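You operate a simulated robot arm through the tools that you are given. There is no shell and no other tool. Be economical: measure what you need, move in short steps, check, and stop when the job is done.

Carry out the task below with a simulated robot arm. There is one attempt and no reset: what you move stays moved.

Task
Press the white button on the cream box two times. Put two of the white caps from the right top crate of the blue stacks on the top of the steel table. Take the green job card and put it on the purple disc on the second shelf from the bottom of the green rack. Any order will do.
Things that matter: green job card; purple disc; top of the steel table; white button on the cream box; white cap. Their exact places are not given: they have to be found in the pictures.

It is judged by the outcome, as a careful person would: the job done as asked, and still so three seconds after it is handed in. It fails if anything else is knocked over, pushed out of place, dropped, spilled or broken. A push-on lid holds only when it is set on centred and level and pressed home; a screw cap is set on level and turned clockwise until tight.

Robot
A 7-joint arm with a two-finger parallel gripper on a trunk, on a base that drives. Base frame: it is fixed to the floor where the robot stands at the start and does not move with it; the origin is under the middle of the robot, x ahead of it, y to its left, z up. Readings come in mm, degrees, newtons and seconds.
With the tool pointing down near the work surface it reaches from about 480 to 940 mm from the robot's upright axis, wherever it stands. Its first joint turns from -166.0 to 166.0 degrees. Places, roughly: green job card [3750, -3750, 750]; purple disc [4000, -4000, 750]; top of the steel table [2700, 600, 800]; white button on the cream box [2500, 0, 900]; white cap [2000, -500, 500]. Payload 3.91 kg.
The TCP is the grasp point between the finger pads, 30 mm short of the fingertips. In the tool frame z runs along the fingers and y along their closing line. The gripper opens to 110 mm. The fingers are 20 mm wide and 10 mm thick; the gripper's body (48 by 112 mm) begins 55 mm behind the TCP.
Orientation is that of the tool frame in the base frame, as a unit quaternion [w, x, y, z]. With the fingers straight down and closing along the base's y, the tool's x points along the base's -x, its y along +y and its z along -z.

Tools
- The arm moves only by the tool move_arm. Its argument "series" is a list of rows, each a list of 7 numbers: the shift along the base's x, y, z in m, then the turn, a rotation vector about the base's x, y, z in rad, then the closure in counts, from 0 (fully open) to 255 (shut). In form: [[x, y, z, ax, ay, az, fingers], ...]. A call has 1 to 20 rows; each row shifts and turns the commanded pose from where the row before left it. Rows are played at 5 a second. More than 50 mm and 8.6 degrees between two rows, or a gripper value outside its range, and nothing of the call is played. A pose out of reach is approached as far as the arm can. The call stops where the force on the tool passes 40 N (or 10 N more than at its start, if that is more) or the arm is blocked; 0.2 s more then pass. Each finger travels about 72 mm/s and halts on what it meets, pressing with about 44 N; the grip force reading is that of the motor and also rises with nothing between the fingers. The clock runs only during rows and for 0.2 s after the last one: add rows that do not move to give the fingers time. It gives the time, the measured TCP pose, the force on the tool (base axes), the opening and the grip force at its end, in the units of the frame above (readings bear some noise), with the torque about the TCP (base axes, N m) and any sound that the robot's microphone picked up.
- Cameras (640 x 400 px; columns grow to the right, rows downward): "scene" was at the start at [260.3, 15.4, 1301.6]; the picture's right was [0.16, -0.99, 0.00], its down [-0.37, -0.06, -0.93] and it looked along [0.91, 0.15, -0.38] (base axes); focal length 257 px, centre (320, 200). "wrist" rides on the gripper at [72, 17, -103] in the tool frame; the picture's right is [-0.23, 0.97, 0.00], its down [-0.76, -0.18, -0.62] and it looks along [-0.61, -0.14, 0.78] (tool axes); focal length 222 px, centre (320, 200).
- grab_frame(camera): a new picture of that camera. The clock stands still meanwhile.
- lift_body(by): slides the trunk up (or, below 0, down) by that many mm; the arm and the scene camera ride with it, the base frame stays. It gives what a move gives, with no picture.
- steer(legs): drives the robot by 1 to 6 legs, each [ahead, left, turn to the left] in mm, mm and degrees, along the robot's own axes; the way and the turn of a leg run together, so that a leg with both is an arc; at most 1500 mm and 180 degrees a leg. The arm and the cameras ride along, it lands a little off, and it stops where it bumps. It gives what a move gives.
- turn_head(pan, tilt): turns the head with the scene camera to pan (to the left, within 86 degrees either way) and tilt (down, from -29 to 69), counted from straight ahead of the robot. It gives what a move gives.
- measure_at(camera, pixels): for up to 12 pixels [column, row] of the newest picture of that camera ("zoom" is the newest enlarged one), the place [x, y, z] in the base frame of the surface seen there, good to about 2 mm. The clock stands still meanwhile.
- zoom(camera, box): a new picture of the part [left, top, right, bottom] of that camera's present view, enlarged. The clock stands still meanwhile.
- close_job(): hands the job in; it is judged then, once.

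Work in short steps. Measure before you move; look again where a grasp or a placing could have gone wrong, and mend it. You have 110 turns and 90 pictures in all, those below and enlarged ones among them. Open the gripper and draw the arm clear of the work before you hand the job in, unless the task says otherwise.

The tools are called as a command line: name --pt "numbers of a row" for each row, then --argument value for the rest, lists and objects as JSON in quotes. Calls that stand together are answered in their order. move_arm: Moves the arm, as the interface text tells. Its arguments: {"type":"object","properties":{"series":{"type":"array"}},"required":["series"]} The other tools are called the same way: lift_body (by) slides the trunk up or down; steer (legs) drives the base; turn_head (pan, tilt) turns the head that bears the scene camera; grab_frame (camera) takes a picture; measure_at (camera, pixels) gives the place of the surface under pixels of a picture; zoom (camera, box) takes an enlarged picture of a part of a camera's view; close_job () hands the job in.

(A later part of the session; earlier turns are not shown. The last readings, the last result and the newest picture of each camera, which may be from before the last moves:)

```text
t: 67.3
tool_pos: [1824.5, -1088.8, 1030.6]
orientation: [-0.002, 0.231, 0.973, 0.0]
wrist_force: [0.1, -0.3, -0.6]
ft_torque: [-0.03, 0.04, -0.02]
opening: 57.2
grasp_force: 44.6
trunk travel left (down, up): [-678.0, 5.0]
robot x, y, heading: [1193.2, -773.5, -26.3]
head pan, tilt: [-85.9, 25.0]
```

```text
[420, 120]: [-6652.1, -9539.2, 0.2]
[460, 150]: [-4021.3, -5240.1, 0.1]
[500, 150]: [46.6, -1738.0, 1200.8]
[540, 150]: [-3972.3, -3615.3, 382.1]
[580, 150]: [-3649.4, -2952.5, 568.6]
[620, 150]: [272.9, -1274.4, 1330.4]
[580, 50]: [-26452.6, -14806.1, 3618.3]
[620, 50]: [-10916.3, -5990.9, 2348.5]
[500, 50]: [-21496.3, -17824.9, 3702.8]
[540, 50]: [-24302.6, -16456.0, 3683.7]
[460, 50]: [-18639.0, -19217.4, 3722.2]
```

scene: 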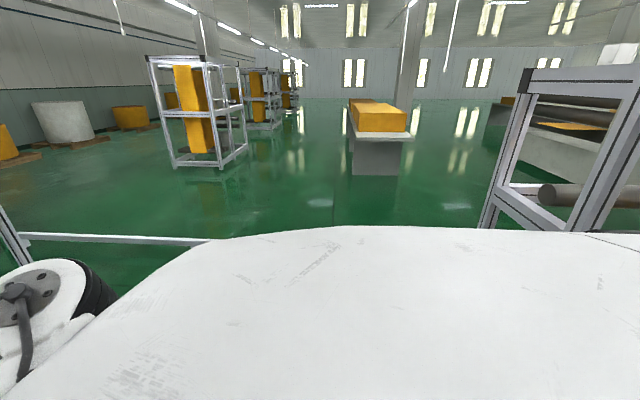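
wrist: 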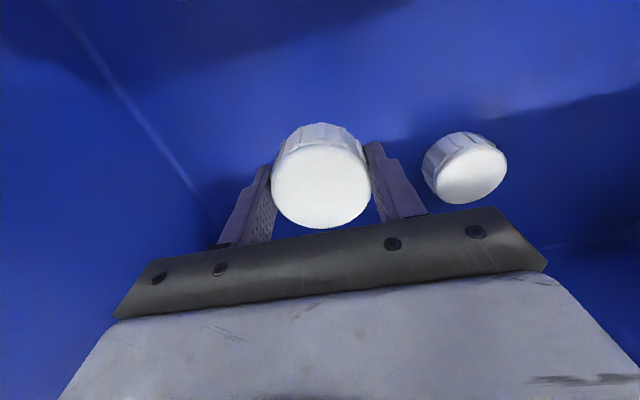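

The machine posts are at x<300, so there is room. I strafe right 570 more and drive ahead past the crates.

steer --legs '[[0, -580, 0], [1500, 0, 0]]'

turn_head --pan 60 --tilt 30

grab_frame --camera "scene"

turn_head --pan -10 --tilt 30

grab_frame --camera "scene"

```text
t: 79.3
tool_pos: [2874.0, -2294.1, 1029.9]
orientation: [-0.002, 0.238, 0.971, 0.0]
wrist_force: [-0.2, 0.6, -0.9]
ft_torque: [0.0, -0.01, 0.0]
opening: 57.1
grasp_force: 44.0
trunk travel left (down, up): [-678.0, 5.0]
robot x, y, heading: [2248.2, -1975.4, -27.0]
head pan, tilt: [-85.9, 25.0]
```

```text
t: 81.6
tool_pos: [2873.8, -2294.4, 1030.7]
orientation: [-0.001, 0.237, 0.971, 0.0]
wrist_force: [-0.1, 0.6, -0.1]
ft_torque: [0.01, 0.01, -0.01]
opening: 57.3
grasp_force: 44.0
trunk travel left (down, up): [-678.0, 5.0]
robot x, y, heading: [2247.5, -1971.5, -27.0]
head pan, tilt: [60.0, 30.0]
```

```text
56 pictures are left
```

scene: 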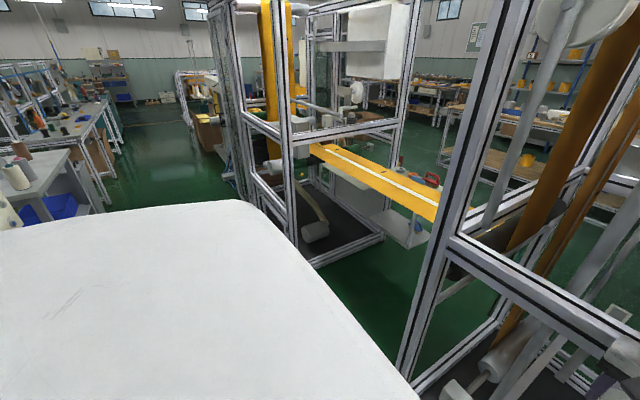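

```text
t: 83.0
tool_pos: [2875.1, -2294.7, 1031.1]
orientation: [-0.002, 0.238, 0.971, -0.001]
wrist_force: [0.2, 0.6, 0.8]
ft_torque: [0.01, -0.01, -0.03]
opening: 57.2
grasp_force: 44.2
trunk travel left (down, up): [-678.0, 5.0]
robot x, y, heading: [2244.1, -1969.4, -27.2]
head pan, tilt: [-10.0, 30.0]
```

```text
55 pictures are left
```

scene: 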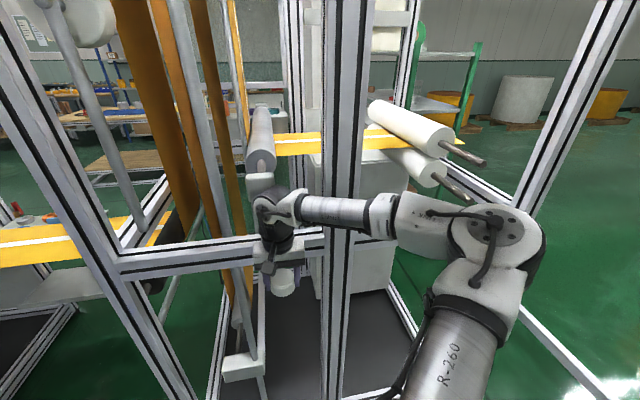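

The next rack looks close ahead of the arm. I measure its bars before turning.

measure_at --camera "scene" --pixels '[[340, 100], [335, 330], [180, 255], [100, 240], [60, 130], [290, 240], [550, 130], [150, 330], [520, 330]]'

```text
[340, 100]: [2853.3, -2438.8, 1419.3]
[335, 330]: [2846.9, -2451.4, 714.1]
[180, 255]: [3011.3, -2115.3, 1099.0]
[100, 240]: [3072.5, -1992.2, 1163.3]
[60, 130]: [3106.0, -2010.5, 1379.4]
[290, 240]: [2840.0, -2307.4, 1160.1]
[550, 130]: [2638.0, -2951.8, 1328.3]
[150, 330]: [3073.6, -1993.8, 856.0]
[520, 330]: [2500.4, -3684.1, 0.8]
```

Tool clears the rack plane by only ~45 mm. I retract the arm 130 mm, back off 150, then turn around to the left.

move_arm --pt "-0.029 0.015 0 0 0 0 200" --pt "-0.029 0.015 0 0 0 0 200" --pt "-0.029 0.015 0 0 0 0 200" --pt "-0.029 0.015 0 0 0 0 200" --pt "0 0 0 0 0 0 200"

steer --legs '[[-130, 0, 0], [0, 0, 90], [0, 0, 90]]'

turn_head --pan -45 --tilt 30

grab_frame --camera "scene"

```text
t: 84.2
tool_pos: [2759.1, -2233.5, 1029.5]
orientation: [-0.002, 0.238, 0.971, 0.0]
wrist_force: [0.2, 0.8, 0.6]
ft_torque: [-0.01, -0.01, 0.0]
opening: 57.5
grasp_force: 43.8
trunk travel left (down, up): [-678.0, 5.0]
robot x, y, heading: [2245.7, -1972.5, -26.7]
head pan, tilt: [-10.0, 30.0]
```

```text
t: 93.3
tool_pos: [1617.7, -1650.8, 1030.2]
orientation: [0.0, 0.971, -0.239, 0.002]
wrist_force: [0.8, 0.7, 0.1]
ft_torque: [0.0, -0.02, -0.02]
opening: 57.3
grasp_force: 44.1
trunk travel left (down, up): [-678.0, 5.0]
robot x, y, heading: [2129.2, -1915.7, 153.0]
head pan, tilt: [-10.0, 30.0]
```

```text
t: 94.3
tool_pos: [1619.0, -1649.2, 1029.5]
orientation: [0.0, 0.971, -0.239, 0.002]
wrist_force: [0.4, -0.7, -0.2]
ft_torque: [0.0, 0.0, 0.02]
opening: 57.2
grasp_force: 44.2
trunk travel left (down, up): [-678.0, 5.0]
robot x, y, heading: [2130.4, -1910.3, 152.7]
head pan, tilt: [-45.0, 30.0]
```

```text
54 pictures are left
```

scene: 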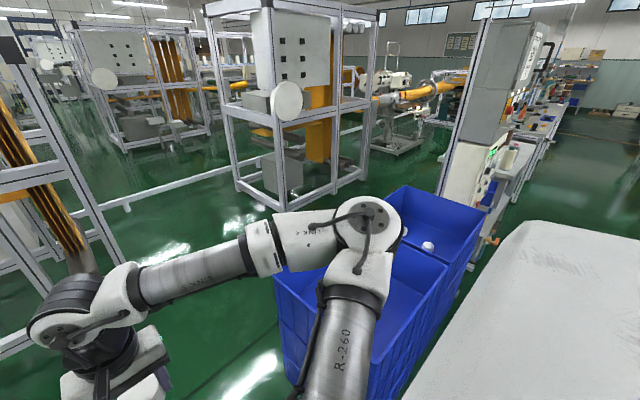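

I'm facing back toward the crates; the cabinet's front has fixtures on the far left side. I back off 290 and strafe right 1100 to view the cream panel.

steer --legs '[[-290, 0, 0.8], [0, -1100, 0]]'

turn_head --pan -45 --tilt 30

grab_frame --camera "scene"

```text
t: 104.6
tool_pos: [2345.1, -824.6, 1028.8]
orientation: [0.0, 0.974, -0.225, 0.002]
wrist_force: [-0.5, -0.2, -0.4]
ft_torque: [0.07, -0.01, 0.0]
opening: 57.0
grasp_force: 44.3
trunk travel left (down, up): [-678.0, 5.0]
robot x, y, heading: [2863.1, -1076.0, 154.6]
head pan, tilt: [-45.0, 30.0]
```

```text
t: 105.2
tool_pos: [2344.9, -825.1, 1029.6]
orientation: [0.0, 0.975, -0.224, 0.003]
wrist_force: [0.8, -0.7, -0.1]
ft_torque: [-0.03, 0.02, 0.01]
opening: 57.0
grasp_force: 44.5
trunk travel left (down, up): [-678.0, 5.0]
robot x, y, heading: [2863.2, -1073.3, 154.6]
head pan, tilt: [-45.0, 30.0]
```

```text
53 pictures are left
```

scene: 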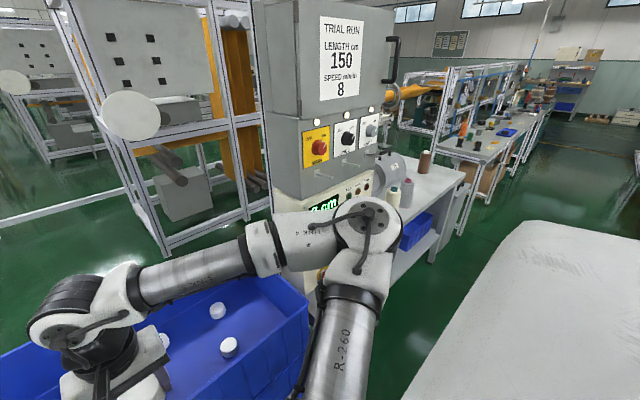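

The cream box with display and buttons is now visible at (330,210), partly hidden by the arm. I measure it and table points before strafing further.

measure_at --camera "scene" --pixels '[[365, 185], [325, 206], [300, 255], [320, 150], [340, 60], [445, 175], [420, 215], [408, 190], [395, 195], [425, 160], [370, 130]]'

zoom --camera "scene" --box '[270, 120, 470, 260]'

```text
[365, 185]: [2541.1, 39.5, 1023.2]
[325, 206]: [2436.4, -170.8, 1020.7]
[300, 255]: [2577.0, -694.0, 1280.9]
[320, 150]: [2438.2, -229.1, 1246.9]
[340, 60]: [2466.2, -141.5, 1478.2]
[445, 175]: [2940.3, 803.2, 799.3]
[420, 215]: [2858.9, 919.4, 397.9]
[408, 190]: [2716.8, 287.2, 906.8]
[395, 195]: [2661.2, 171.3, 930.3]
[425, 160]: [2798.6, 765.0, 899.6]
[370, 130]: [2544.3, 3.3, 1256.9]
```

```text
2.86 times, centred on (370, 190) of scene
```

zoom: 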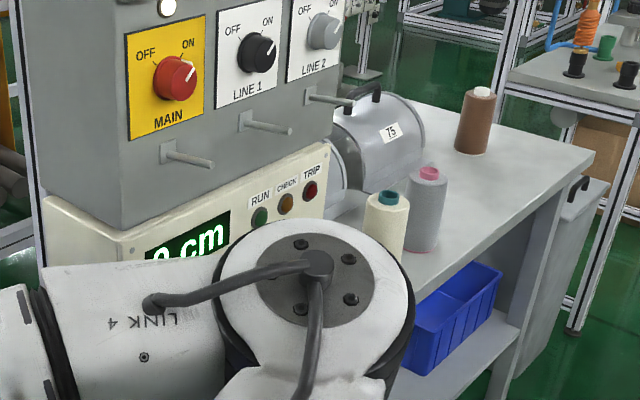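

The cabinet front is at v≈2275 in aisle coordinates; the tool keeps ~190 clearance. I strafe right 750 to face the cream box and look.

steer --legs '[[0, -750, -0.8]]'

turn_head --pan 10 --tilt 35

grab_frame --camera "scene"

turn_head --pan -50 --tilt 30

grab_frame --camera "scene"

```text
t: 111.4
tool_pos: [2678.8, -144.8, 1029.4]
orientation: [0.0, 0.972, -0.235, 0.003]
wrist_force: [0.4, 0.6, -0.5]
ft_torque: [-0.02, -0.01, 0.01]
opening: 57.2
grasp_force: 44.2
trunk travel left (down, up): [-678.0, 5.0]
robot x, y, heading: [3192.6, -406.8, 153.4]
head pan, tilt: [-45.0, 30.0]
```

```text
t: 112.7
tool_pos: [2677.8, -143.1, 1029.8]
orientation: [-0.001, 0.972, -0.235, 0.002]
wrist_force: [-0.6, -0.9, 0.0]
ft_torque: [0.02, -0.02, 0.01]
opening: 57.0
grasp_force: 44.4
trunk travel left (down, up): [-678.0, 5.0]
robot x, y, heading: [3191.5, -407.1, 153.2]
head pan, tilt: [10.0, 35.0]
```

```text
51 pictures are left
```

scene: 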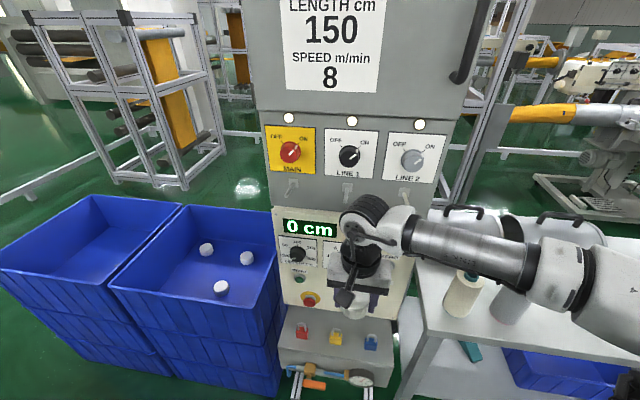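

```text
t: 114.0
tool_pos: [2678.8, -143.8, 1029.6]
orientation: [0.0, 0.972, -0.235, 0.002]
wrist_force: [-0.7, -0.3, -0.8]
ft_torque: [-0.01, -0.04, -0.02]
opening: 57.1
grasp_force: 44.4
trunk travel left (down, up): [-678.0, 5.0]
robot x, y, heading: [3196.4, -406.2, 153.3]
head pan, tilt: [-50.0, 30.0]
```

```text
50 pictures are left
```

scene: 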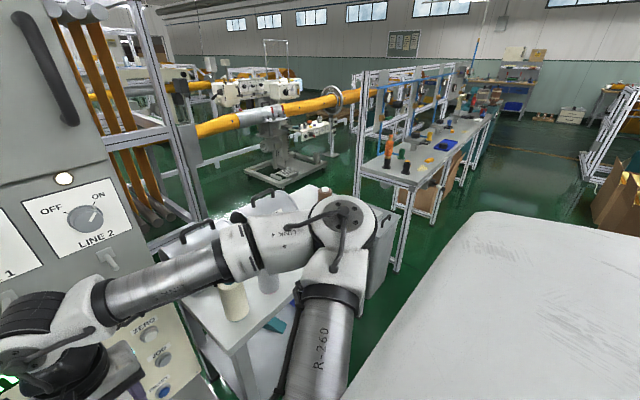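

The right side aisle seems clear up to the next bench at (400,200). I measure it and the table, then strafe on.

measure_at --camera "scene" --pixels '[[398, 266], [425, 190], [475, 180], [385, 270], [375, 285], [160, 335], [148, 362], [162, 390], [240, 350], [285, 220]]'

zoom --camera "scene" --box '[80, 280, 240, 400]'

```text
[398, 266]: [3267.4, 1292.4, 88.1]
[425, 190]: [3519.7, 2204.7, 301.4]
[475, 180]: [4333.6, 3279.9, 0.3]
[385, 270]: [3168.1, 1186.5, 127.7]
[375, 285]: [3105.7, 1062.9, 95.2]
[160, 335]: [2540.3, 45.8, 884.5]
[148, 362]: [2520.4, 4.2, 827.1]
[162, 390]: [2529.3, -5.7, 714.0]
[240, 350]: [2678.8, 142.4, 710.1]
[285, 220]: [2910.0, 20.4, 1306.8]
```

```text
3.33 times, centred on (160, 340) of scene
```

zoom: 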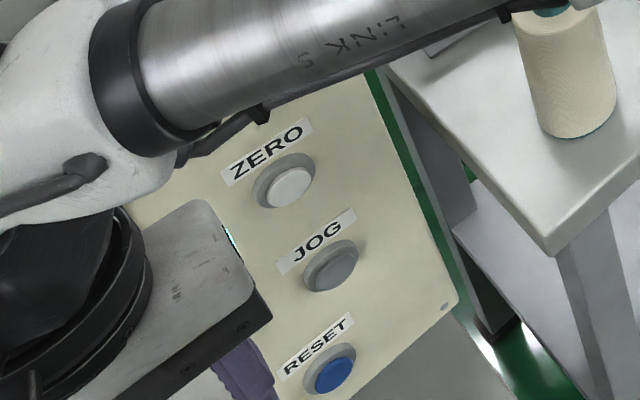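

"ZERO" at zoom (290,185) is the white button; JOG is grey. First the cap: I strafe right 600 toward the table's free front part.

steer --legs '[[0, -600, 0]]'

turn_head --pan -8 --tilt 45

grab_frame --camera "scene"

grab_frame --camera "wrist"

```text
t: 119.1
tool_pos: [2943.2, 384.9, 1029.8]
orientation: [-0.001, 0.973, -0.231, 0.002]
wrist_force: [-0.2, 0.6, -0.4]
ft_torque: [0.01, -0.03, 0.01]
opening: 57.1
grasp_force: 43.6
trunk travel left (down, up): [-678.0, 5.0]
robot x, y, heading: [3458.7, 126.8, 153.6]
head pan, tilt: [-50.0, 30.0]
```

```text
t: 120.2
tool_pos: [2943.3, 384.8, 1029.7]
orientation: [-0.001, 0.973, -0.231, 0.001]
wrist_force: [0.2, 0.6, 0.1]
ft_torque: [0.0, -0.03, -0.03]
opening: 57.0
grasp_force: 43.8
trunk travel left (down, up): [-678.0, 5.0]
robot x, y, heading: [3457.4, 127.2, 153.6]
head pan, tilt: [-8.0, 45.0]
```

```text
48 pictures are left
```

scene: 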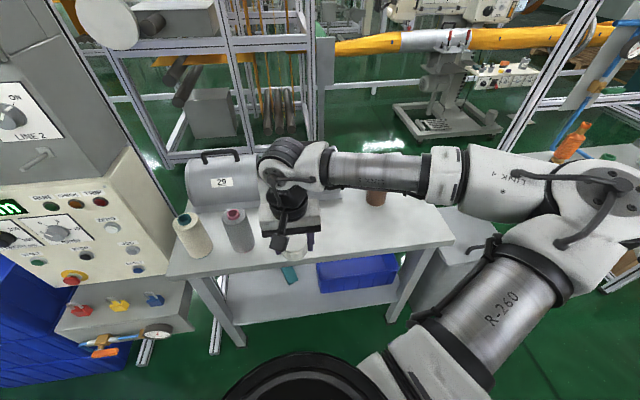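

```text
47 pictures are left
```

wrist: 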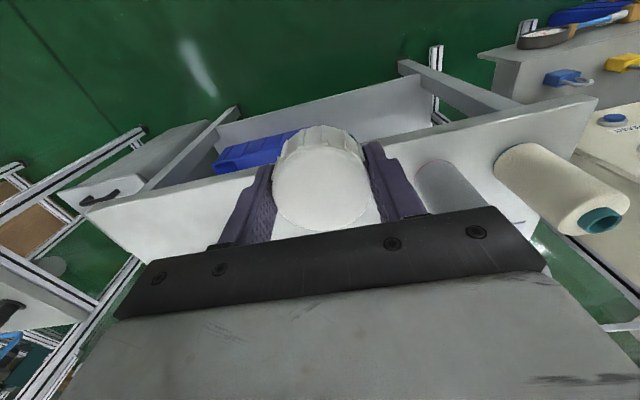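

The table's free area is front-right at about (350,235). I measure table points and neighbours.

measure_at --camera "scene" --pixels '[[330, 225], [350, 240], [400, 230], [330, 250], [440, 240], [240, 245], [240, 225], [375, 200], [190, 268], [345, 205]]'

```text
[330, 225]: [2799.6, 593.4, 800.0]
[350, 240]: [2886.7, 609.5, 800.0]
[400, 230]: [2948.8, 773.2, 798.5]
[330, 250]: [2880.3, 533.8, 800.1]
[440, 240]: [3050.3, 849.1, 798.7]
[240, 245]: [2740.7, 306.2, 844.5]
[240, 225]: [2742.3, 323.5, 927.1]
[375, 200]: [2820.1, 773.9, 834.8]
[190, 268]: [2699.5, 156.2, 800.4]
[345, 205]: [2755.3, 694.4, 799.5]
```

I place cap 1 at (2840,620): the area is clear of spools (2740,315) and (2815,772). Move over horizontally first.

move_arm --pt "-0.017 0.039 0 0 0 0 200" --pt "-0.017 0.039 0 0 0 0 200" --pt "-0.017 0.039 0 0 0 0 200" --pt "-0.017 0.039 0 0 0 0 200" --pt "-0.017 0.039 0 0 0 0 200" --pt "-0.018 0.04 0 0 0 0 200" --pt "0 0 -0.04 0 0 0 200" --pt "0 0 -0.04 0 0 0 200" --pt "0 0 -0.04 0 0 0 200" --pt "0 0 0 0 0 0 200"

grab_frame --camera "scene"

grab_frame --camera "wrist"

```text
t: 122.4
tool_pos: [2839.7, 617.9, 909.9]
orientation: [-0.001, 0.973, -0.231, 0.003]
wrist_force: [-0.4, 0.0, -0.2]
ft_torque: [0.01, 0.02, -0.02]
opening: 57.2
grasp_force: 43.8
trunk travel left (down, up): [-678.0, 5.0]
robot x, y, heading: [3457.9, 125.2, 153.8]
head pan, tilt: [-8.0, 45.0]
```

```text
46 pictures are left
```

scene: 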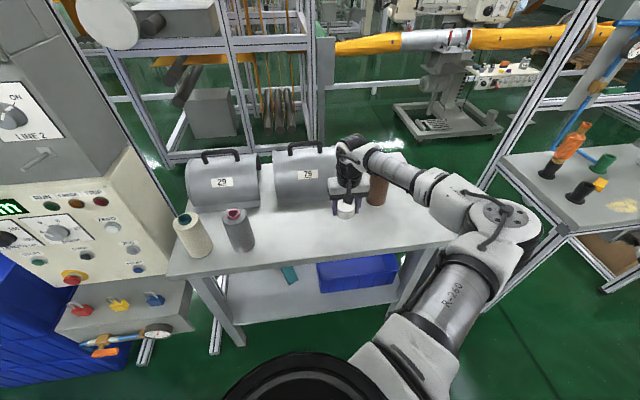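

```text
45 pictures are left
```

wrist: 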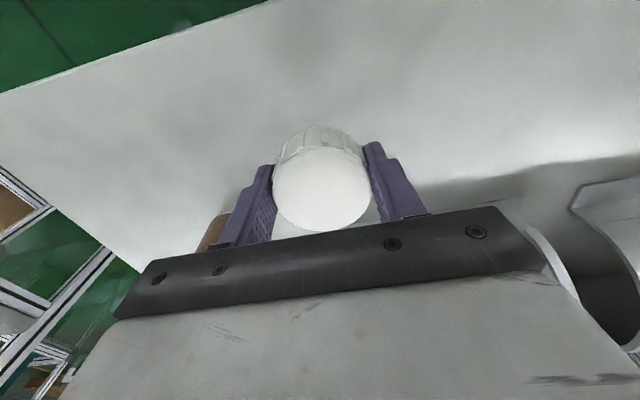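

Cap hovers clear; I descend to just above the table, last part slowly.

move_arm --pt "0.002 0.0 -0.04 0 0 0 200" --pt "0 0 -0.025 0 0 0 200" --pt "0 0 -0.006 0 0 0 200" --pt "0 0 -0.003 0 0 0 200" --pt "0 0 0 0 0 0 200"

grab_frame --camera "scene"

```text
t: 123.6
tool_pos: [2842.8, 618.5, 834.9]
orientation: [0.0, 0.973, -0.23, 0.003]
wrist_force: [-0.9, 0.5, -1.0]
ft_torque: [-0.02, 0.03, 0.0]
opening: 56.9
grasp_force: 44.2
trunk travel left (down, up): [-678.0, 5.0]
robot x, y, heading: [3454.8, 130.8, 153.9]
head pan, tilt: [-8.0, 45.0]
```

```text
44 pictures are left
```

scene: 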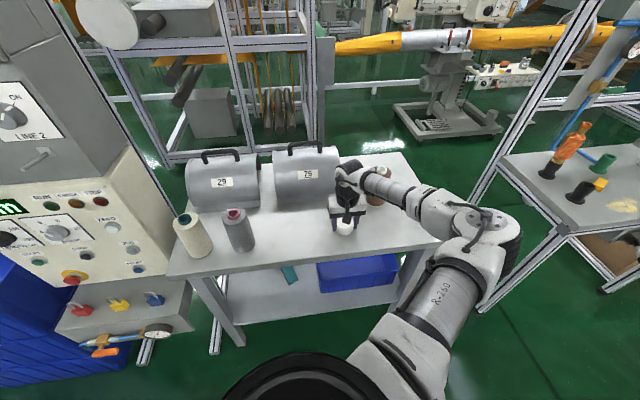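

Just above contact (force ≈0). I lower 2 mm, open partly (~80 mm), and rise.

move_arm --pt "0 0 -0.002 0 0 0 200" --pt "0 0 0 0 0 0 70" --pt "0 0 0 0 0 0 70" --pt "0 0 0 0 0 0 70" --pt "0 0 0.02 0 0 0 70" --pt "0 0 0.04 0 0 0 70" --pt "0 0 0.04 0 0 0 70" --pt "0 0 0.05 0 0 0 70" --pt "0 0 0.05 0 0 0 70"

grab_frame --camera "wrist"

```text
t: 125.6
tool_pos: [2842.8, 618.8, 1034.8]
orientation: [0.001, 0.973, -0.232, 0.002]
wrist_force: [0.3, -0.1, 0.4]
ft_torque: [0.0, 0.0, -0.03]
opening: 79.7
grasp_force: 0.1
trunk travel left (down, up): [-678.0, 5.0]
robot x, y, heading: [3457.6, 128.9, 153.5]
head pan, tilt: [-8.0, 45.0]
```

```text
43 pictures are left
```

wrist: 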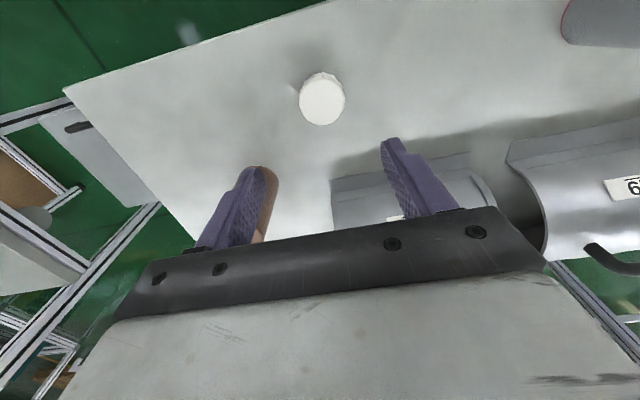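

Cap 1 stands on the table at (322,98). I retract the arm, close the fingers, and strafe left to face the ZERO button.

move_arm --pt "0.017 -0.039 0.005 0 0 0 70" --pt "0.017 -0.039 0 0 0 0 70" --pt "0.017 -0.039 0 0 0 0 70" --pt "0.017 -0.039 0 0 0 0 120" --pt "0.017 -0.039 0 0 0 0 200" --pt "0.018 -0.04 0 0 0 0 255" --pt "0.03 -0.015 0 0 0 0 255" --pt "0 0 0 0 0 0 255" --pt "0 0 0 0 0 0 255"

steer --legs '[[0, 450, 0]]'

turn_head --pan 8 --tilt 40

grab_frame --camera "scene"

```text
t: 127.6
tool_pos: [2978.7, 367.7, 1040.0]
orientation: [-0.001, 0.973, -0.232, 0.003]
wrist_force: [-0.1, -0.3, -0.4]
ft_torque: [-0.01, -0.01, 0.0]
opening: 0.1
grasp_force: 37.6
trunk travel left (down, up): [-678.0, 5.0]
robot x, y, heading: [3460.0, 131.3, 153.9]
head pan, tilt: [-8.0, 45.0]
```

```text
t: 131.6
tool_pos: [2779.0, -30.2, 1039.5]
orientation: [-0.001, 0.972, -0.235, 0.001]
wrist_force: [0.9, 0.5, 0.1]
ft_torque: [-0.06, -0.02, 0.01]
opening: 0.0
grasp_force: 37.5
trunk travel left (down, up): [-678.0, 5.0]
robot x, y, heading: [3254.7, -273.4, 153.5]
head pan, tilt: [-8.0, 45.0]
```

```text
t: 132.4
tool_pos: [2779.1, -30.8, 1039.9]
orientation: [-0.001, 0.972, -0.234, 0.002]
wrist_force: [0.1, -0.7, -0.7]
ft_torque: [-0.02, 0.0, -0.04]
opening: 0.0
grasp_force: 37.8
trunk travel left (down, up): [-678.0, 5.0]
robot x, y, heading: [3254.8, -271.7, 153.3]
head pan, tilt: [8.0, 40.0]
```

```text
42 pictures are left
```

scene: 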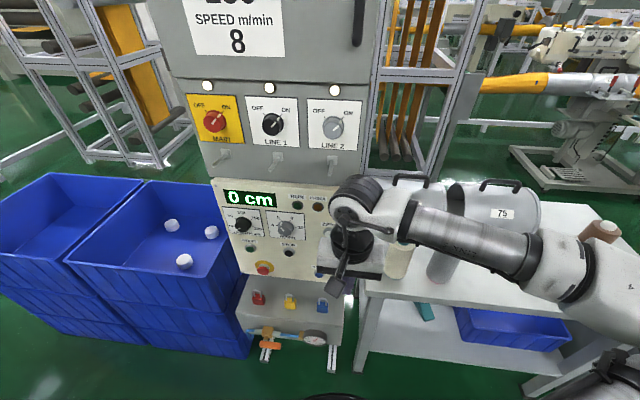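

The gripper hides the ZERO button. I pitch the tool up to horizontal, pointing at the panel, while lowering it in front at a safe distance.

move_arm --pt "0 0 -0.012 0.0637 0.1278 0 255" --pt "0 0 -0.012 0.0637 0.1278 0 255" --pt "0 0 -0.012 0.0637 0.1278 0 255" --pt "0 0 -0.012 0.0637 0.1278 0 255" --pt "0 0 -0.012 0.0637 0.1278 0 255" --pt "0 0 -0.012 0.0637 0.1278 0 255" --pt "0 0 -0.012 0.0637 0.1278 0 255" --pt "0 0 -0.012 0.0637 0.1278 0 255" --pt "0 0 -0.012 0.0637 0.1278 0 255" --pt "0 0 -0.012 0.0637 0.1278 0 255" --pt "0 0 -0.012 0.0637 0.1278 0 255" --pt "0 0 0 0 0 0 255"

grab_frame --camera "scene"

grab_frame --camera "wrist"

```text
t: 135.0
tool_pos: [2647.6, 49.4, 1011.4]
orientation: [-0.115, 0.832, -0.202, -0.504]
wrist_force: [-0.8, 0.2, 0.0]
ft_torque: [0.01, -0.03, 0.02]
opening: 0.2
grasp_force: 38.5
out of reach, approached as far as the arm can: row 2, 3, 4, 5, 6, 7, 8, 9, 10, 11
trunk travel left (down, up): [-678.0, 5.0]
robot x, y, heading: [3258.6, -273.4, 153.4]
head pan, tilt: [8.0, 40.0]
```

```text
41 pictures are left
```

scene: 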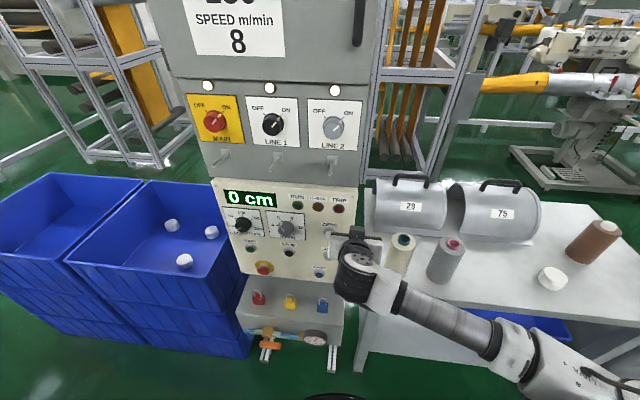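

```text
40 pictures are left
```

wrist: 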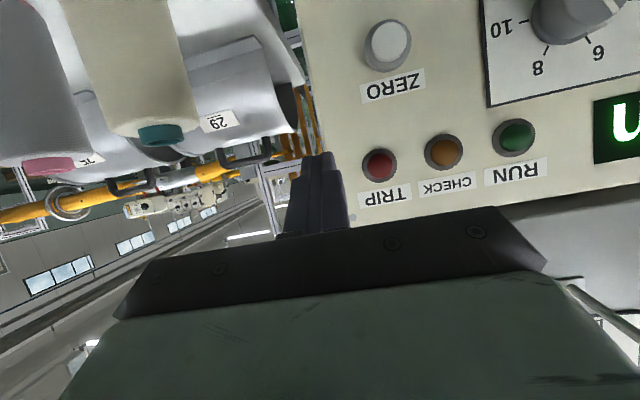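

The white ZERO button shows at wrist (388,45); the tool is still ~28° short of level because the arm is folded. I measure the button.

measure_at --camera "wrist" --pixels '[[388, 42], [378, 40], [398, 45], [388, 65], [420, 140], [345, 140], [520, 140], [440, 60]]'

lift_body --by -150

```text
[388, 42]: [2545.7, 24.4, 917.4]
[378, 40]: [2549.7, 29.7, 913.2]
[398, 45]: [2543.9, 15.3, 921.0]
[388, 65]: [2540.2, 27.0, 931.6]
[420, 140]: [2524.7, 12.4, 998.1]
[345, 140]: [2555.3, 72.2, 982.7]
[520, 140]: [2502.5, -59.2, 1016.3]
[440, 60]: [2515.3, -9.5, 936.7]
```

```text
t: 136.7
tool_pos: [2648.9, 48.2, 861.0]
orientation: [-0.117, 0.831, -0.203, -0.504]
wrist_force: [-0.2, 0.0, -0.4]
ft_torque: [-0.01, 0.01, 0.0]
opening: 0.0
grasp_force: 38.2
trunk travel left (down, up): [-528.0, 155.0]
robot x, y, heading: [3261.0, -271.6, 153.1]
head pan, tilt: [8.0, 40.0]
```

Button centre ≈(2546,23,917), protruding ~12 mm. With the trunk lower I finish levelling the tool and line up in front of it at (2610,-10,917).

move_arm --pt "-0.008 -0.012 0.011 0.0545 0.109 0 255" --pt "-0.008 -0.012 0.011 0.0545 0.109 0 255" --pt "-0.008 -0.012 0.011 0.0545 0.109 0 255" --pt "-0.008 -0.012 0.011 0.0545 0.109 0 255" --pt "-0.007 -0.01 0.012 0 0 0 255" --pt "0 0 0 0 0 0 255"

grab_frame --camera "scene"

grab_frame --camera "wrist"

```text
t: 138.1
tool_pos: [2641.4, 38.9, 871.3]
orientation: [-0.116, 0.832, -0.203, -0.503]
wrist_force: [-0.3, 0.9, -0.1]
ft_torque: [-0.01, 0.01, 0.0]
opening: 0.1
grasp_force: 38.0
out of reach, approached as far as the arm can: row 1, 2, 3, 4
trunk travel left (down, up): [-528.0, 155.0]
robot x, y, heading: [3259.7, -271.8, 153.1]
head pan, tilt: [8.0, 40.0]
```

```text
39 pictures are left
```

scene: 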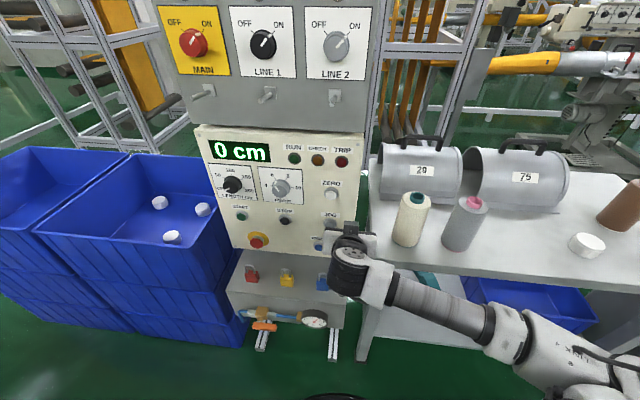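

```text
38 pictures are left
```

wrist: 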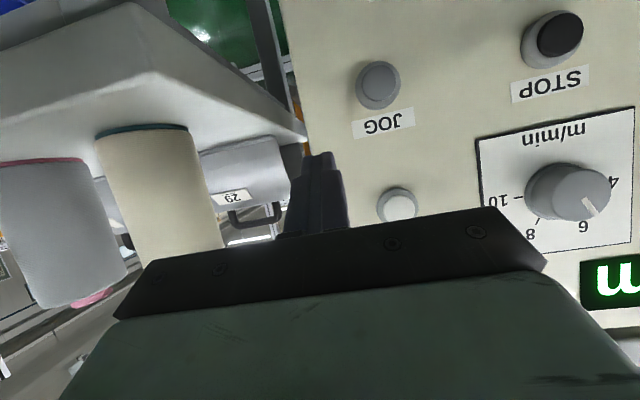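

The wrist stays at ~28° below level, a limit; pressing with the fingertip's leading edge is still fine. I raise the trunk 50 and shift laterally to line up with the button.

lift_body --by 51

move_arm --pt "-0.012 -0.0153 0 0 0 0 255" --pt "-0.012 -0.0153 0 0 0 0 255" --pt "-0.012 -0.0153 0 0 0 0 255" --pt "0 0 0 0 0 0 255"

zoom --camera "scene" --box '[270, 140, 430, 260]'

```text
t: 139.1
tool_pos: [2641.4, 37.5, 922.1]
orientation: [-0.115, 0.832, -0.202, -0.504]
wrist_force: [-0.4, -0.4, -0.1]
ft_torque: [0.0, 0.0, 0.01]
opening: 0.0
grasp_force: 37.8
trunk travel left (down, up): [-579.0, 104.0]
robot x, y, heading: [3257.2, -272.9, 153.2]
head pan, tilt: [8.0, 40.0]
```

```text
t: 140.1
tool_pos: [2605.1, -9.5, 922.0]
orientation: [-0.115, 0.832, -0.202, -0.504]
wrist_force: [-0.4, -0.5, 0.3]
ft_torque: [-0.01, 0.02, -0.01]
opening: 0.0
grasp_force: 37.8
trunk travel left (down, up): [-579.0, 104.0]
robot x, y, heading: [3257.1, -273.5, 153.2]
head pan, tilt: [8.0, 40.0]
```

```text
3.33 times, centred on (350, 200) of scene
```

zoom: 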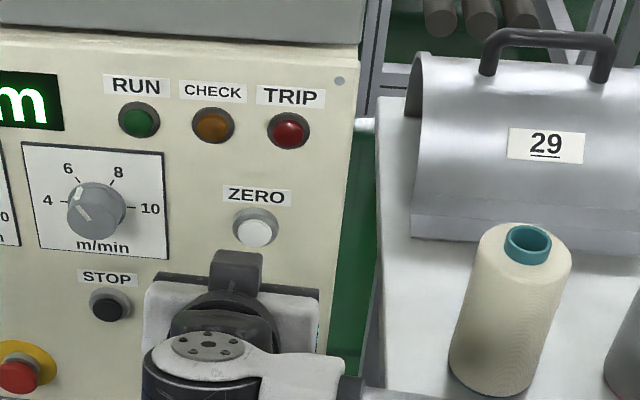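

The button is clearly visible at zoom (258,230); I remeasure it.

measure_at --camera "zoom" --pixels '[[258, 232], [246, 232], [270, 232], [258, 222], [258, 243], [320, 240], [255, 215]]'

grab_frame --camera "wrist"

```text
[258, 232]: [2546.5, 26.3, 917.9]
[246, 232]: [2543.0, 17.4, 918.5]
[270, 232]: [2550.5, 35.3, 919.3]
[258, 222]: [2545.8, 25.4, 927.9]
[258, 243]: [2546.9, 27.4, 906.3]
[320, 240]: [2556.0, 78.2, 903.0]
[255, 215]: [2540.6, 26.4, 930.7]
```

```text
36 pictures are left
```

wrist: 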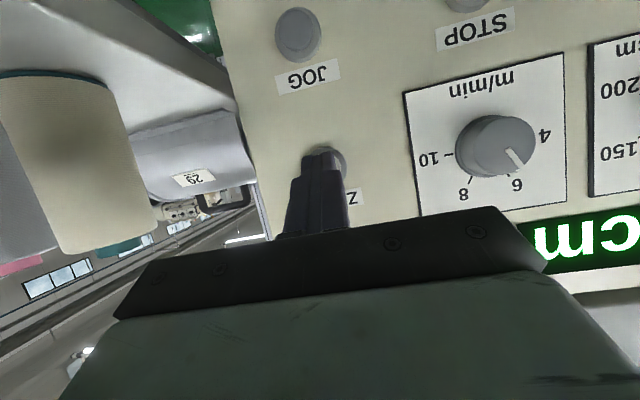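

Fingertips line up with the button. I approach to contact and press in 2-mm steps.

move_arm --pt "-0.013 0.0095 0 0 0 0 255" --pt "-0.013 0.009 0 0 0 0 255" --pt "-0.0036 0.0018 0 0 0 0 255" --pt "-0.0018 0.0009 0 0 0 0 255" --pt "-0.0018 0.0009 0 0 0 0 255" --pt "0 0 0 0 0 0 255"

grab_frame --camera "wrist"

```text
t: 141.4
tool_pos: [2571.8, 12.7, 922.0]
orientation: [-0.115, 0.832, -0.201, -0.504]
wrist_force: [6.1, -6.6, -1.4]
ft_torque: [-0.06, -0.07, 0.08]
opening: 0.0
grasp_force: 37.2
trunk travel left (down, up): [-579.0, 104.0]
robot x, y, heading: [3255.8, -273.9, 153.4]
head pan, tilt: [8.0, 40.0]
heard: click
```

```text
35 pictures are left
```

wrist: 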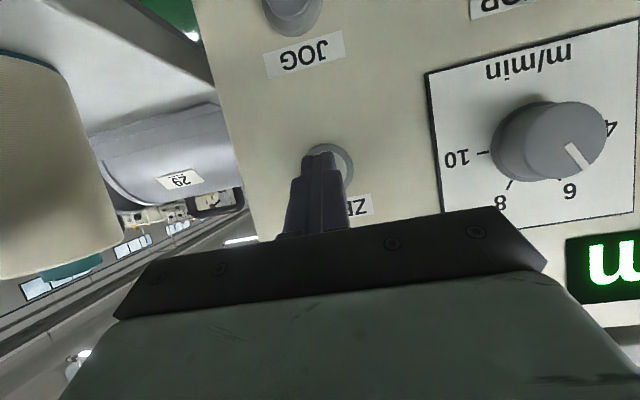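

A click was heard: press one. I back off 15 mm to release.

move_arm --pt "-0.0009 0.0005 0 0 0 0 255" --pt "0.007 -0.0035 0 0 0 0 255" --pt "0.008 -0.0045 0 0 0 0 255" --pt "0 0 0 0 0 0 255" --pt "0 0 0 0 0 0 255"

```text
t: 142.7
tool_pos: [2586.0, 5.7, 922.5]
orientation: [-0.116, 0.831, -0.203, -0.504]
wrist_force: [0.2, -0.3, -0.8]
ft_torque: [0.01, 0.0, 0.03]
opening: 0.0
grasp_force: 38.2
trunk travel left (down, up): [-579.0, 104.0]
robot x, y, heading: [3259.4, -273.3, 153.2]
head pan, tilt: [8.0, 40.0]
```

Released with no extra click. I press a second time over the same way.

move_arm --pt "-0.008 0.004 0 0 0 0 255" --pt "-0.0036 0.0018 0 0 0 0 255" --pt "-0.0018 0.0009 0 0 0 0 255" --pt "-0.0012 0.0008 0 0 0 0 255" --pt "0 0 0 0 0 0 255"

```text
t: 143.8
tool_pos: [2571.6, 13.8, 921.1]
orientation: [-0.116, 0.832, -0.203, -0.504]
wrist_force: [14.4, -3.1, -1.7]
ft_torque: [-0.1, -0.13, -0.06]
opening: 0.0
grasp_force: 37.9
trunk travel left (down, up): [-579.0, 104.0]
robot x, y, heading: [3261.7, -271.6, 153.3]
head pan, tilt: [8.0, 40.0]
heard: click
```

Second click. I back away, pitch the tool back to pointing down, open, and raise the trunk.

move_arm --pt "0.027 -0.0135 0 0 0 0 255" --pt "0.036 -0.018 0 0 0 0 255" --pt "0.036 -0.018 0 0 0 0 255" --pt "0.01 -0.005 0.02 -0.0604 -0.1212 0 200" --pt "0.01 -0.005 0.02 -0.0604 -0.1212 0 120" --pt "0.01 -0.005 0.02 -0.0604 -0.1212 0 60" --pt "0.005 0 0.02 -0.0604 -0.1212 0 0" --pt "0 0 0.02 -0.0604 -0.1212 0 0" --pt "0 0 0 -0.0604 -0.1212 0 0" --pt "0 0 0 -0.0604 -0.1212 0 0" --pt "0 0 0 -0.0604 -0.1212 0 0" --pt "0 0 0 0 0 0 0"

lift_body --by 100

```text
t: 146.4
tool_pos: [2655.6, -34.0, 1017.5]
orientation: [-0.001, 0.972, -0.235, -0.001]
wrist_force: [0.6, -0.5, 0.2]
ft_torque: [0.03, -0.06, 0.0]
opening: 110.3
grasp_force: 0.0
out of reach, approached as far as the arm can: row 2, 3
trunk travel left (down, up): [-579.0, 104.0]
robot x, y, heading: [3260.9, -275.9, 153.5]
head pan, tilt: [8.0, 40.0]
```

```text
t: 147.8
tool_pos: [2656.2, -32.4, 1116.9]
orientation: [-0.001, 0.972, -0.236, -0.001]
wrist_force: [0.0, 0.4, -0.1]
ft_torque: [0.0, -0.02, 0.04]
opening: 109.9
grasp_force: 0.0
trunk travel left (down, up): [-679.0, 4.0]
robot x, y, heading: [3258.3, -274.8, 153.3]
head pan, tilt: [8.0, 40.0]
```

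I retract 90 mm from the cabinet, strafe left to the crate with caps, and close in.

move_arm --pt "0.027 -0.0135 0 0 0 0 0" --pt "0.027 -0.0135 0 0 0 0 0" --pt "0.027 -0.0135 0 0 0 0 0" --pt "0 0 0 0 0 0 0"

steer --legs '[[0, 900, 0], [140, 0, 0]]'

turn_head --pan -10 --tilt 50

grab_frame --camera "scene"

grab_frame --camera "wrist"

```text
t: 148.8
tool_pos: [2736.6, -75.9, 1115.9]
orientation: [-0.001, 0.972, -0.235, -0.002]
wrist_force: [-0.3, 0.1, 0.6]
ft_torque: [0.01, 0.02, 0.0]
opening: 109.8
grasp_force: 0.1
trunk travel left (down, up): [-679.0, 4.0]
robot x, y, heading: [3257.4, -272.2, 153.2]
head pan, tilt: [8.0, 40.0]
```

```text
t: 157.1
tool_pos: [2199.7, -815.5, 1115.0]
orientation: [-0.001, 0.97, -0.242, -0.001]
wrist_force: [0.0, 0.3, -0.3]
ft_torque: [-0.01, -0.01, 0.0]
opening: 109.8
grasp_force: 0.1
trunk travel left (down, up): [-679.0, 4.0]
robot x, y, heading: [2719.0, -1023.0, 152.4]
head pan, tilt: [8.0, 40.0]
```

```text
t: 157.9
tool_pos: [2200.2, -815.8, 1116.0]
orientation: [-0.001, 0.97, -0.242, -0.002]
wrist_force: [0.1, -0.1, 0.5]
ft_torque: [0.0, 0.02, 0.07]
opening: 110.1
grasp_force: 0.0
trunk travel left (down, up): [-679.0, 4.0]
robot x, y, heading: [2719.7, -1019.7, 152.5]
head pan, tilt: [-10.0, 50.0]
```

```text
34 pictures are left
```

scene: 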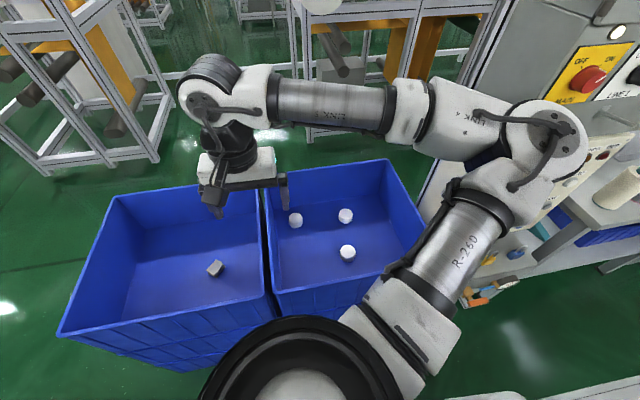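

```text
33 pictures are left
```

wrist: 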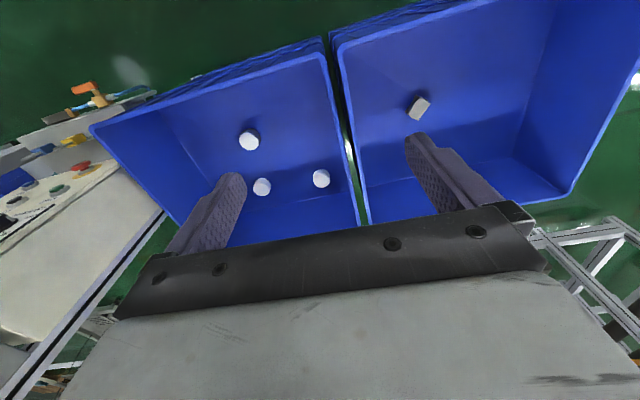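

I check how near the elbow is to the cabinet and measure the caps in this view.

measure_at --camera "scene" --pixels '[[560, 140], [583, 140], [540, 110], [580, 165], [347, 250], [347, 214], [296, 219], [388, 162], [262, 200]]'

measure_at --camera "wrist" --pixels '[[248, 141], [261, 187], [321, 178]]'

```text
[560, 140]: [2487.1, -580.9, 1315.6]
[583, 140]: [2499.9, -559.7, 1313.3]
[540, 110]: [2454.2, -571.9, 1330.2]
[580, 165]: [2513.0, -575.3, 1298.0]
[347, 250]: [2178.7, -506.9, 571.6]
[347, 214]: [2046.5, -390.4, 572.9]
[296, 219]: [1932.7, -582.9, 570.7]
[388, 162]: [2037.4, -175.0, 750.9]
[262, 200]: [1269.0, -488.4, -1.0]
```

```text
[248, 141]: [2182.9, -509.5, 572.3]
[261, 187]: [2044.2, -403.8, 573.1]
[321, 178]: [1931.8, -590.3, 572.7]
```

Elbow has room and will swing away from the cabinet. I move over cap B at (2180,-508) and start descending.

move_arm --pt "-0.0025 0.044 0 0 0 0 0" --pt "-0.0025 0.044 0 0 0 0 0" --pt "-0.003 0.044 0 0 0 0 0" --pt "-0.003 0.044 0 0 0 0 0" --pt "-0.003 0.044 0 0 0 0 0" --pt "-0.003 0.044 0 0 0 0 0" --pt "-0.003 0.044 0 0 0 0 0" --pt "0 0 -0.045 0 0 0 0" --pt "0 0 -0.045 0 0 0 0" --pt "0 0 -0.045 0 0 0 0" --pt "0 0 -0.045 0 0 0 0" --pt "0 0 -0.045 0 0 0 0" --pt "0 0 -0.045 0 0 0 0" --pt "0 0 -0.045 0 0 0 0" --pt "0 0 -0.045 0 0 0 0" --pt "0 0 0 0 0 0 0"

grab_frame --camera "scene"

grab_frame --camera "wrist"

```text
t: 161.3
tool_pos: [2178.5, -506.3, 757.8]
orientation: [-0.001, 0.97, -0.242, -0.003]
wrist_force: [-0.4, -1.0, -0.5]
ft_torque: [-0.04, -0.02, 0.01]
opening: 110.0
grasp_force: 0.2
trunk travel left (down, up): [-679.0, 4.0]
robot x, y, heading: [2720.7, -1022.8, 152.4]
head pan, tilt: [-10.0, 50.0]
```

```text
32 pictures are left
```

scene: 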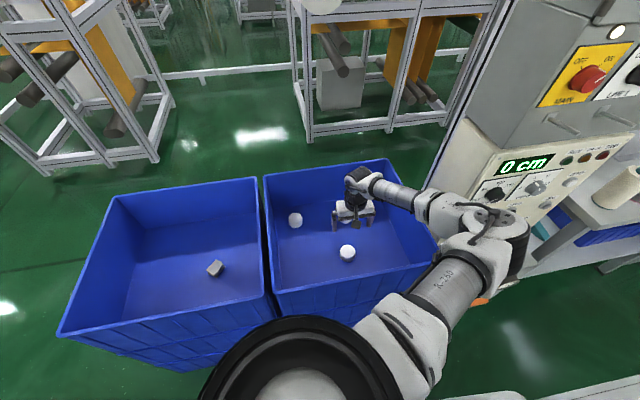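

```text
31 pictures are left
```

wrist: 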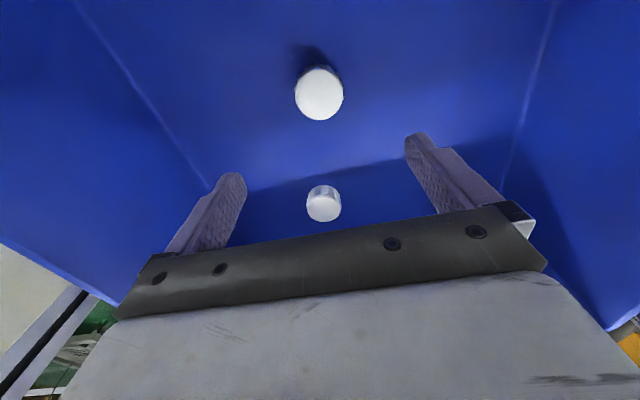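

The forearm crosses near the crate's rim corner at (425,215). I measure clearance before the last 187 mm.

measure_at --camera "scene" --pixels '[[385, 190], [405, 202], [430, 210], [460, 215], [490, 225], [436, 240], [425, 215]]'

measure_at --camera "wrist" --pixels '[[319, 92], [305, 92], [333, 92], [319, 75], [319, 110]]'

```text
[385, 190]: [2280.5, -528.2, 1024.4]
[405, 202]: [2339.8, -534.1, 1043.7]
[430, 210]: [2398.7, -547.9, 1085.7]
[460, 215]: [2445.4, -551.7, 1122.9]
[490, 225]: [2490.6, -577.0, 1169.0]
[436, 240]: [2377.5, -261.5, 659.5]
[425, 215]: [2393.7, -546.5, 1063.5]
```

```text
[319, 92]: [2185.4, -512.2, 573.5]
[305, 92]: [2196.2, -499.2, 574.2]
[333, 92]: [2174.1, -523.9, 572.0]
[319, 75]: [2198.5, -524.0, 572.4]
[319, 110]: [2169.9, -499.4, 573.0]
```

Clearance is adequate (forearm slopes up). Cap centre is (2185,-511); I descend with small correction, then check.

move_arm --pt "0.006 -0.005 -0.03 0 0 0 0" --pt "0 0 -0.04 0 0 0 0" --pt "0 0 -0.04 0 0 0 0" --pt "0 0 -0.04 0 0 0 0" --pt "0 0 -0.025 0 0 0 0" --pt "0 0 -0.011 0 0 0 0" --pt "0 0 0 0 0 0 0"

grab_frame --camera "wrist"

```text
t: 162.9
tool_pos: [2184.8, -512.1, 568.2]
orientation: [-0.001, 0.97, -0.242, -0.002]
wrist_force: [-0.6, -0.9, 0.8]
ft_torque: [0.01, 0.01, 0.05]
opening: 110.0
grasp_force: 0.1
trunk travel left (down, up): [-679.0, 4.0]
robot x, y, heading: [2723.3, -1021.7, 152.7]
head pan, tilt: [-10.0, 50.0]
```

```text
30 pictures are left
```

wrist: 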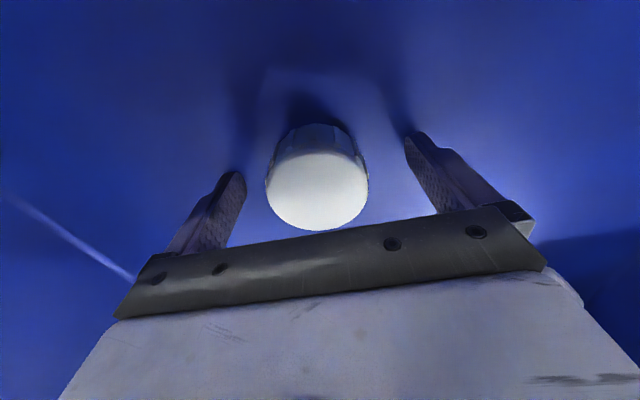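

The cap is between the fingers. I grip and lift straight up out of the crate.

move_arm --pt "0 0 0.002 0 0 0 150" --pt "0 0 0 0 0 0 200" --pt "0 0 0 0 0 0 200" --pt "0 0 0 0 0 0 200" --pt "0 0 0.03 0 0 0 200" --pt "0 0 0.045 0 0 0 200" --pt "0 0 0.045 0 0 0 200" --pt "0 0 0.045 0 0 0 200" --pt "0 0 0.045 0 0 0 200" --pt "0 0 0.045 0 0 0 200" --pt "0 0 0.045 0 0 0 200" --pt "0 0 0.045 0 0 0 200" --pt "0 0 0.045 0 0 0 200" --pt "0 0 0.045 0 0 0 200" --pt "0 0 0.045 0 0 0 200" --pt "0 0 0 0 0 0 200"

grab_frame --camera "wrist"

```text
t: 166.3
tool_pos: [2184.9, -512.5, 1051.2]
orientation: [-0.001, 0.97, -0.242, -0.002]
wrist_force: [0.9, 0.4, 0.2]
ft_torque: [-0.02, 0.0, 0.03]
opening: 57.2
grasp_force: 43.7
trunk travel left (down, up): [-679.0, 4.0]
robot x, y, heading: [2723.1, -1019.9, 152.2]
head pan, tilt: [-10.0, 50.0]
```

```text
29 pictures are left
```

wrist: 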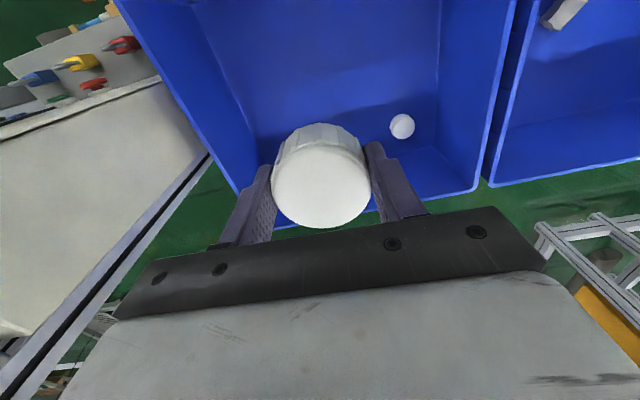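

Cap 2 is held. I swing the arm back to in front of the robot, back off and strafe right to the table.

move_arm --pt "0.003 -0.044 0 0 0 0 200" --pt "0.003 -0.044 0 0 0 0 200" --pt "0.003 -0.044 0 0 0 0 200" --pt "0.003 -0.044 0 0 0 0 200" --pt "0.003 -0.044 0 0 0 0 200" --pt "0.003 -0.044 0 0 0 0 200" --pt "0.003 -0.044 0 0 0 0 200" --pt "0 0 0 0 0 0 200"

steer --legs '[[-155, 0, 0.8], [0, -1340, 0]]'

turn_head --pan -8 --tilt 45

grab_frame --camera "scene"

```text
t: 168.2
tool_pos: [2206.4, -821.5, 1054.4]
orientation: [-0.001, 0.97, -0.242, -0.001]
wrist_force: [0.0, -1.1, 0.0]
ft_torque: [0.02, 0.02, -0.01]
opening: 57.2
grasp_force: 43.7
trunk travel left (down, up): [-679.0, 4.0]
robot x, y, heading: [2718.5, -1020.6, 152.5]
head pan, tilt: [-10.0, 50.0]
```

```text
t: 179.6
tool_pos: [2937.5, 279.3, 1054.7]
orientation: [-0.001, 0.971, -0.238, -0.001]
wrist_force: [0.1, 0.4, -0.6]
ft_torque: [0.02, 0.01, 0.0]
opening: 57.1
grasp_force: 43.9
trunk travel left (down, up): [-679.0, 4.0]
robot x, y, heading: [3451.9, 83.3, 152.8]
head pan, tilt: [-10.0, 50.0]
```

```text
t: 180.2
tool_pos: [2938.2, 279.5, 1054.3]
orientation: [-0.001, 0.971, -0.238, -0.001]
wrist_force: [0.4, 0.2, -1.6]
ft_torque: [-0.01, 0.02, -0.03]
opening: 57.0
grasp_force: 43.8
trunk travel left (down, up): [-679.0, 4.0]
robot x, y, heading: [3453.6, 83.1, 152.6]
head pan, tilt: [-8.0, 45.0]
```

```text
28 pictures are left
```

scene: 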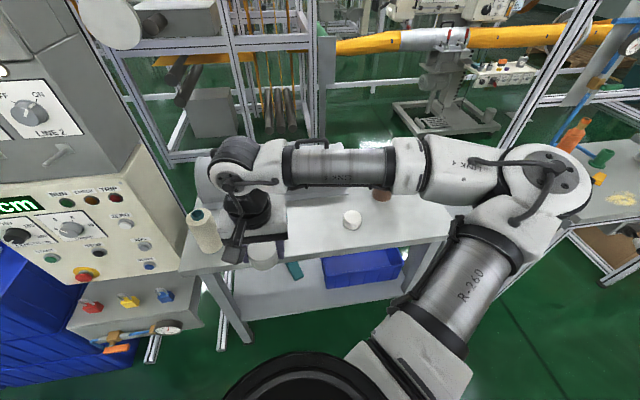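

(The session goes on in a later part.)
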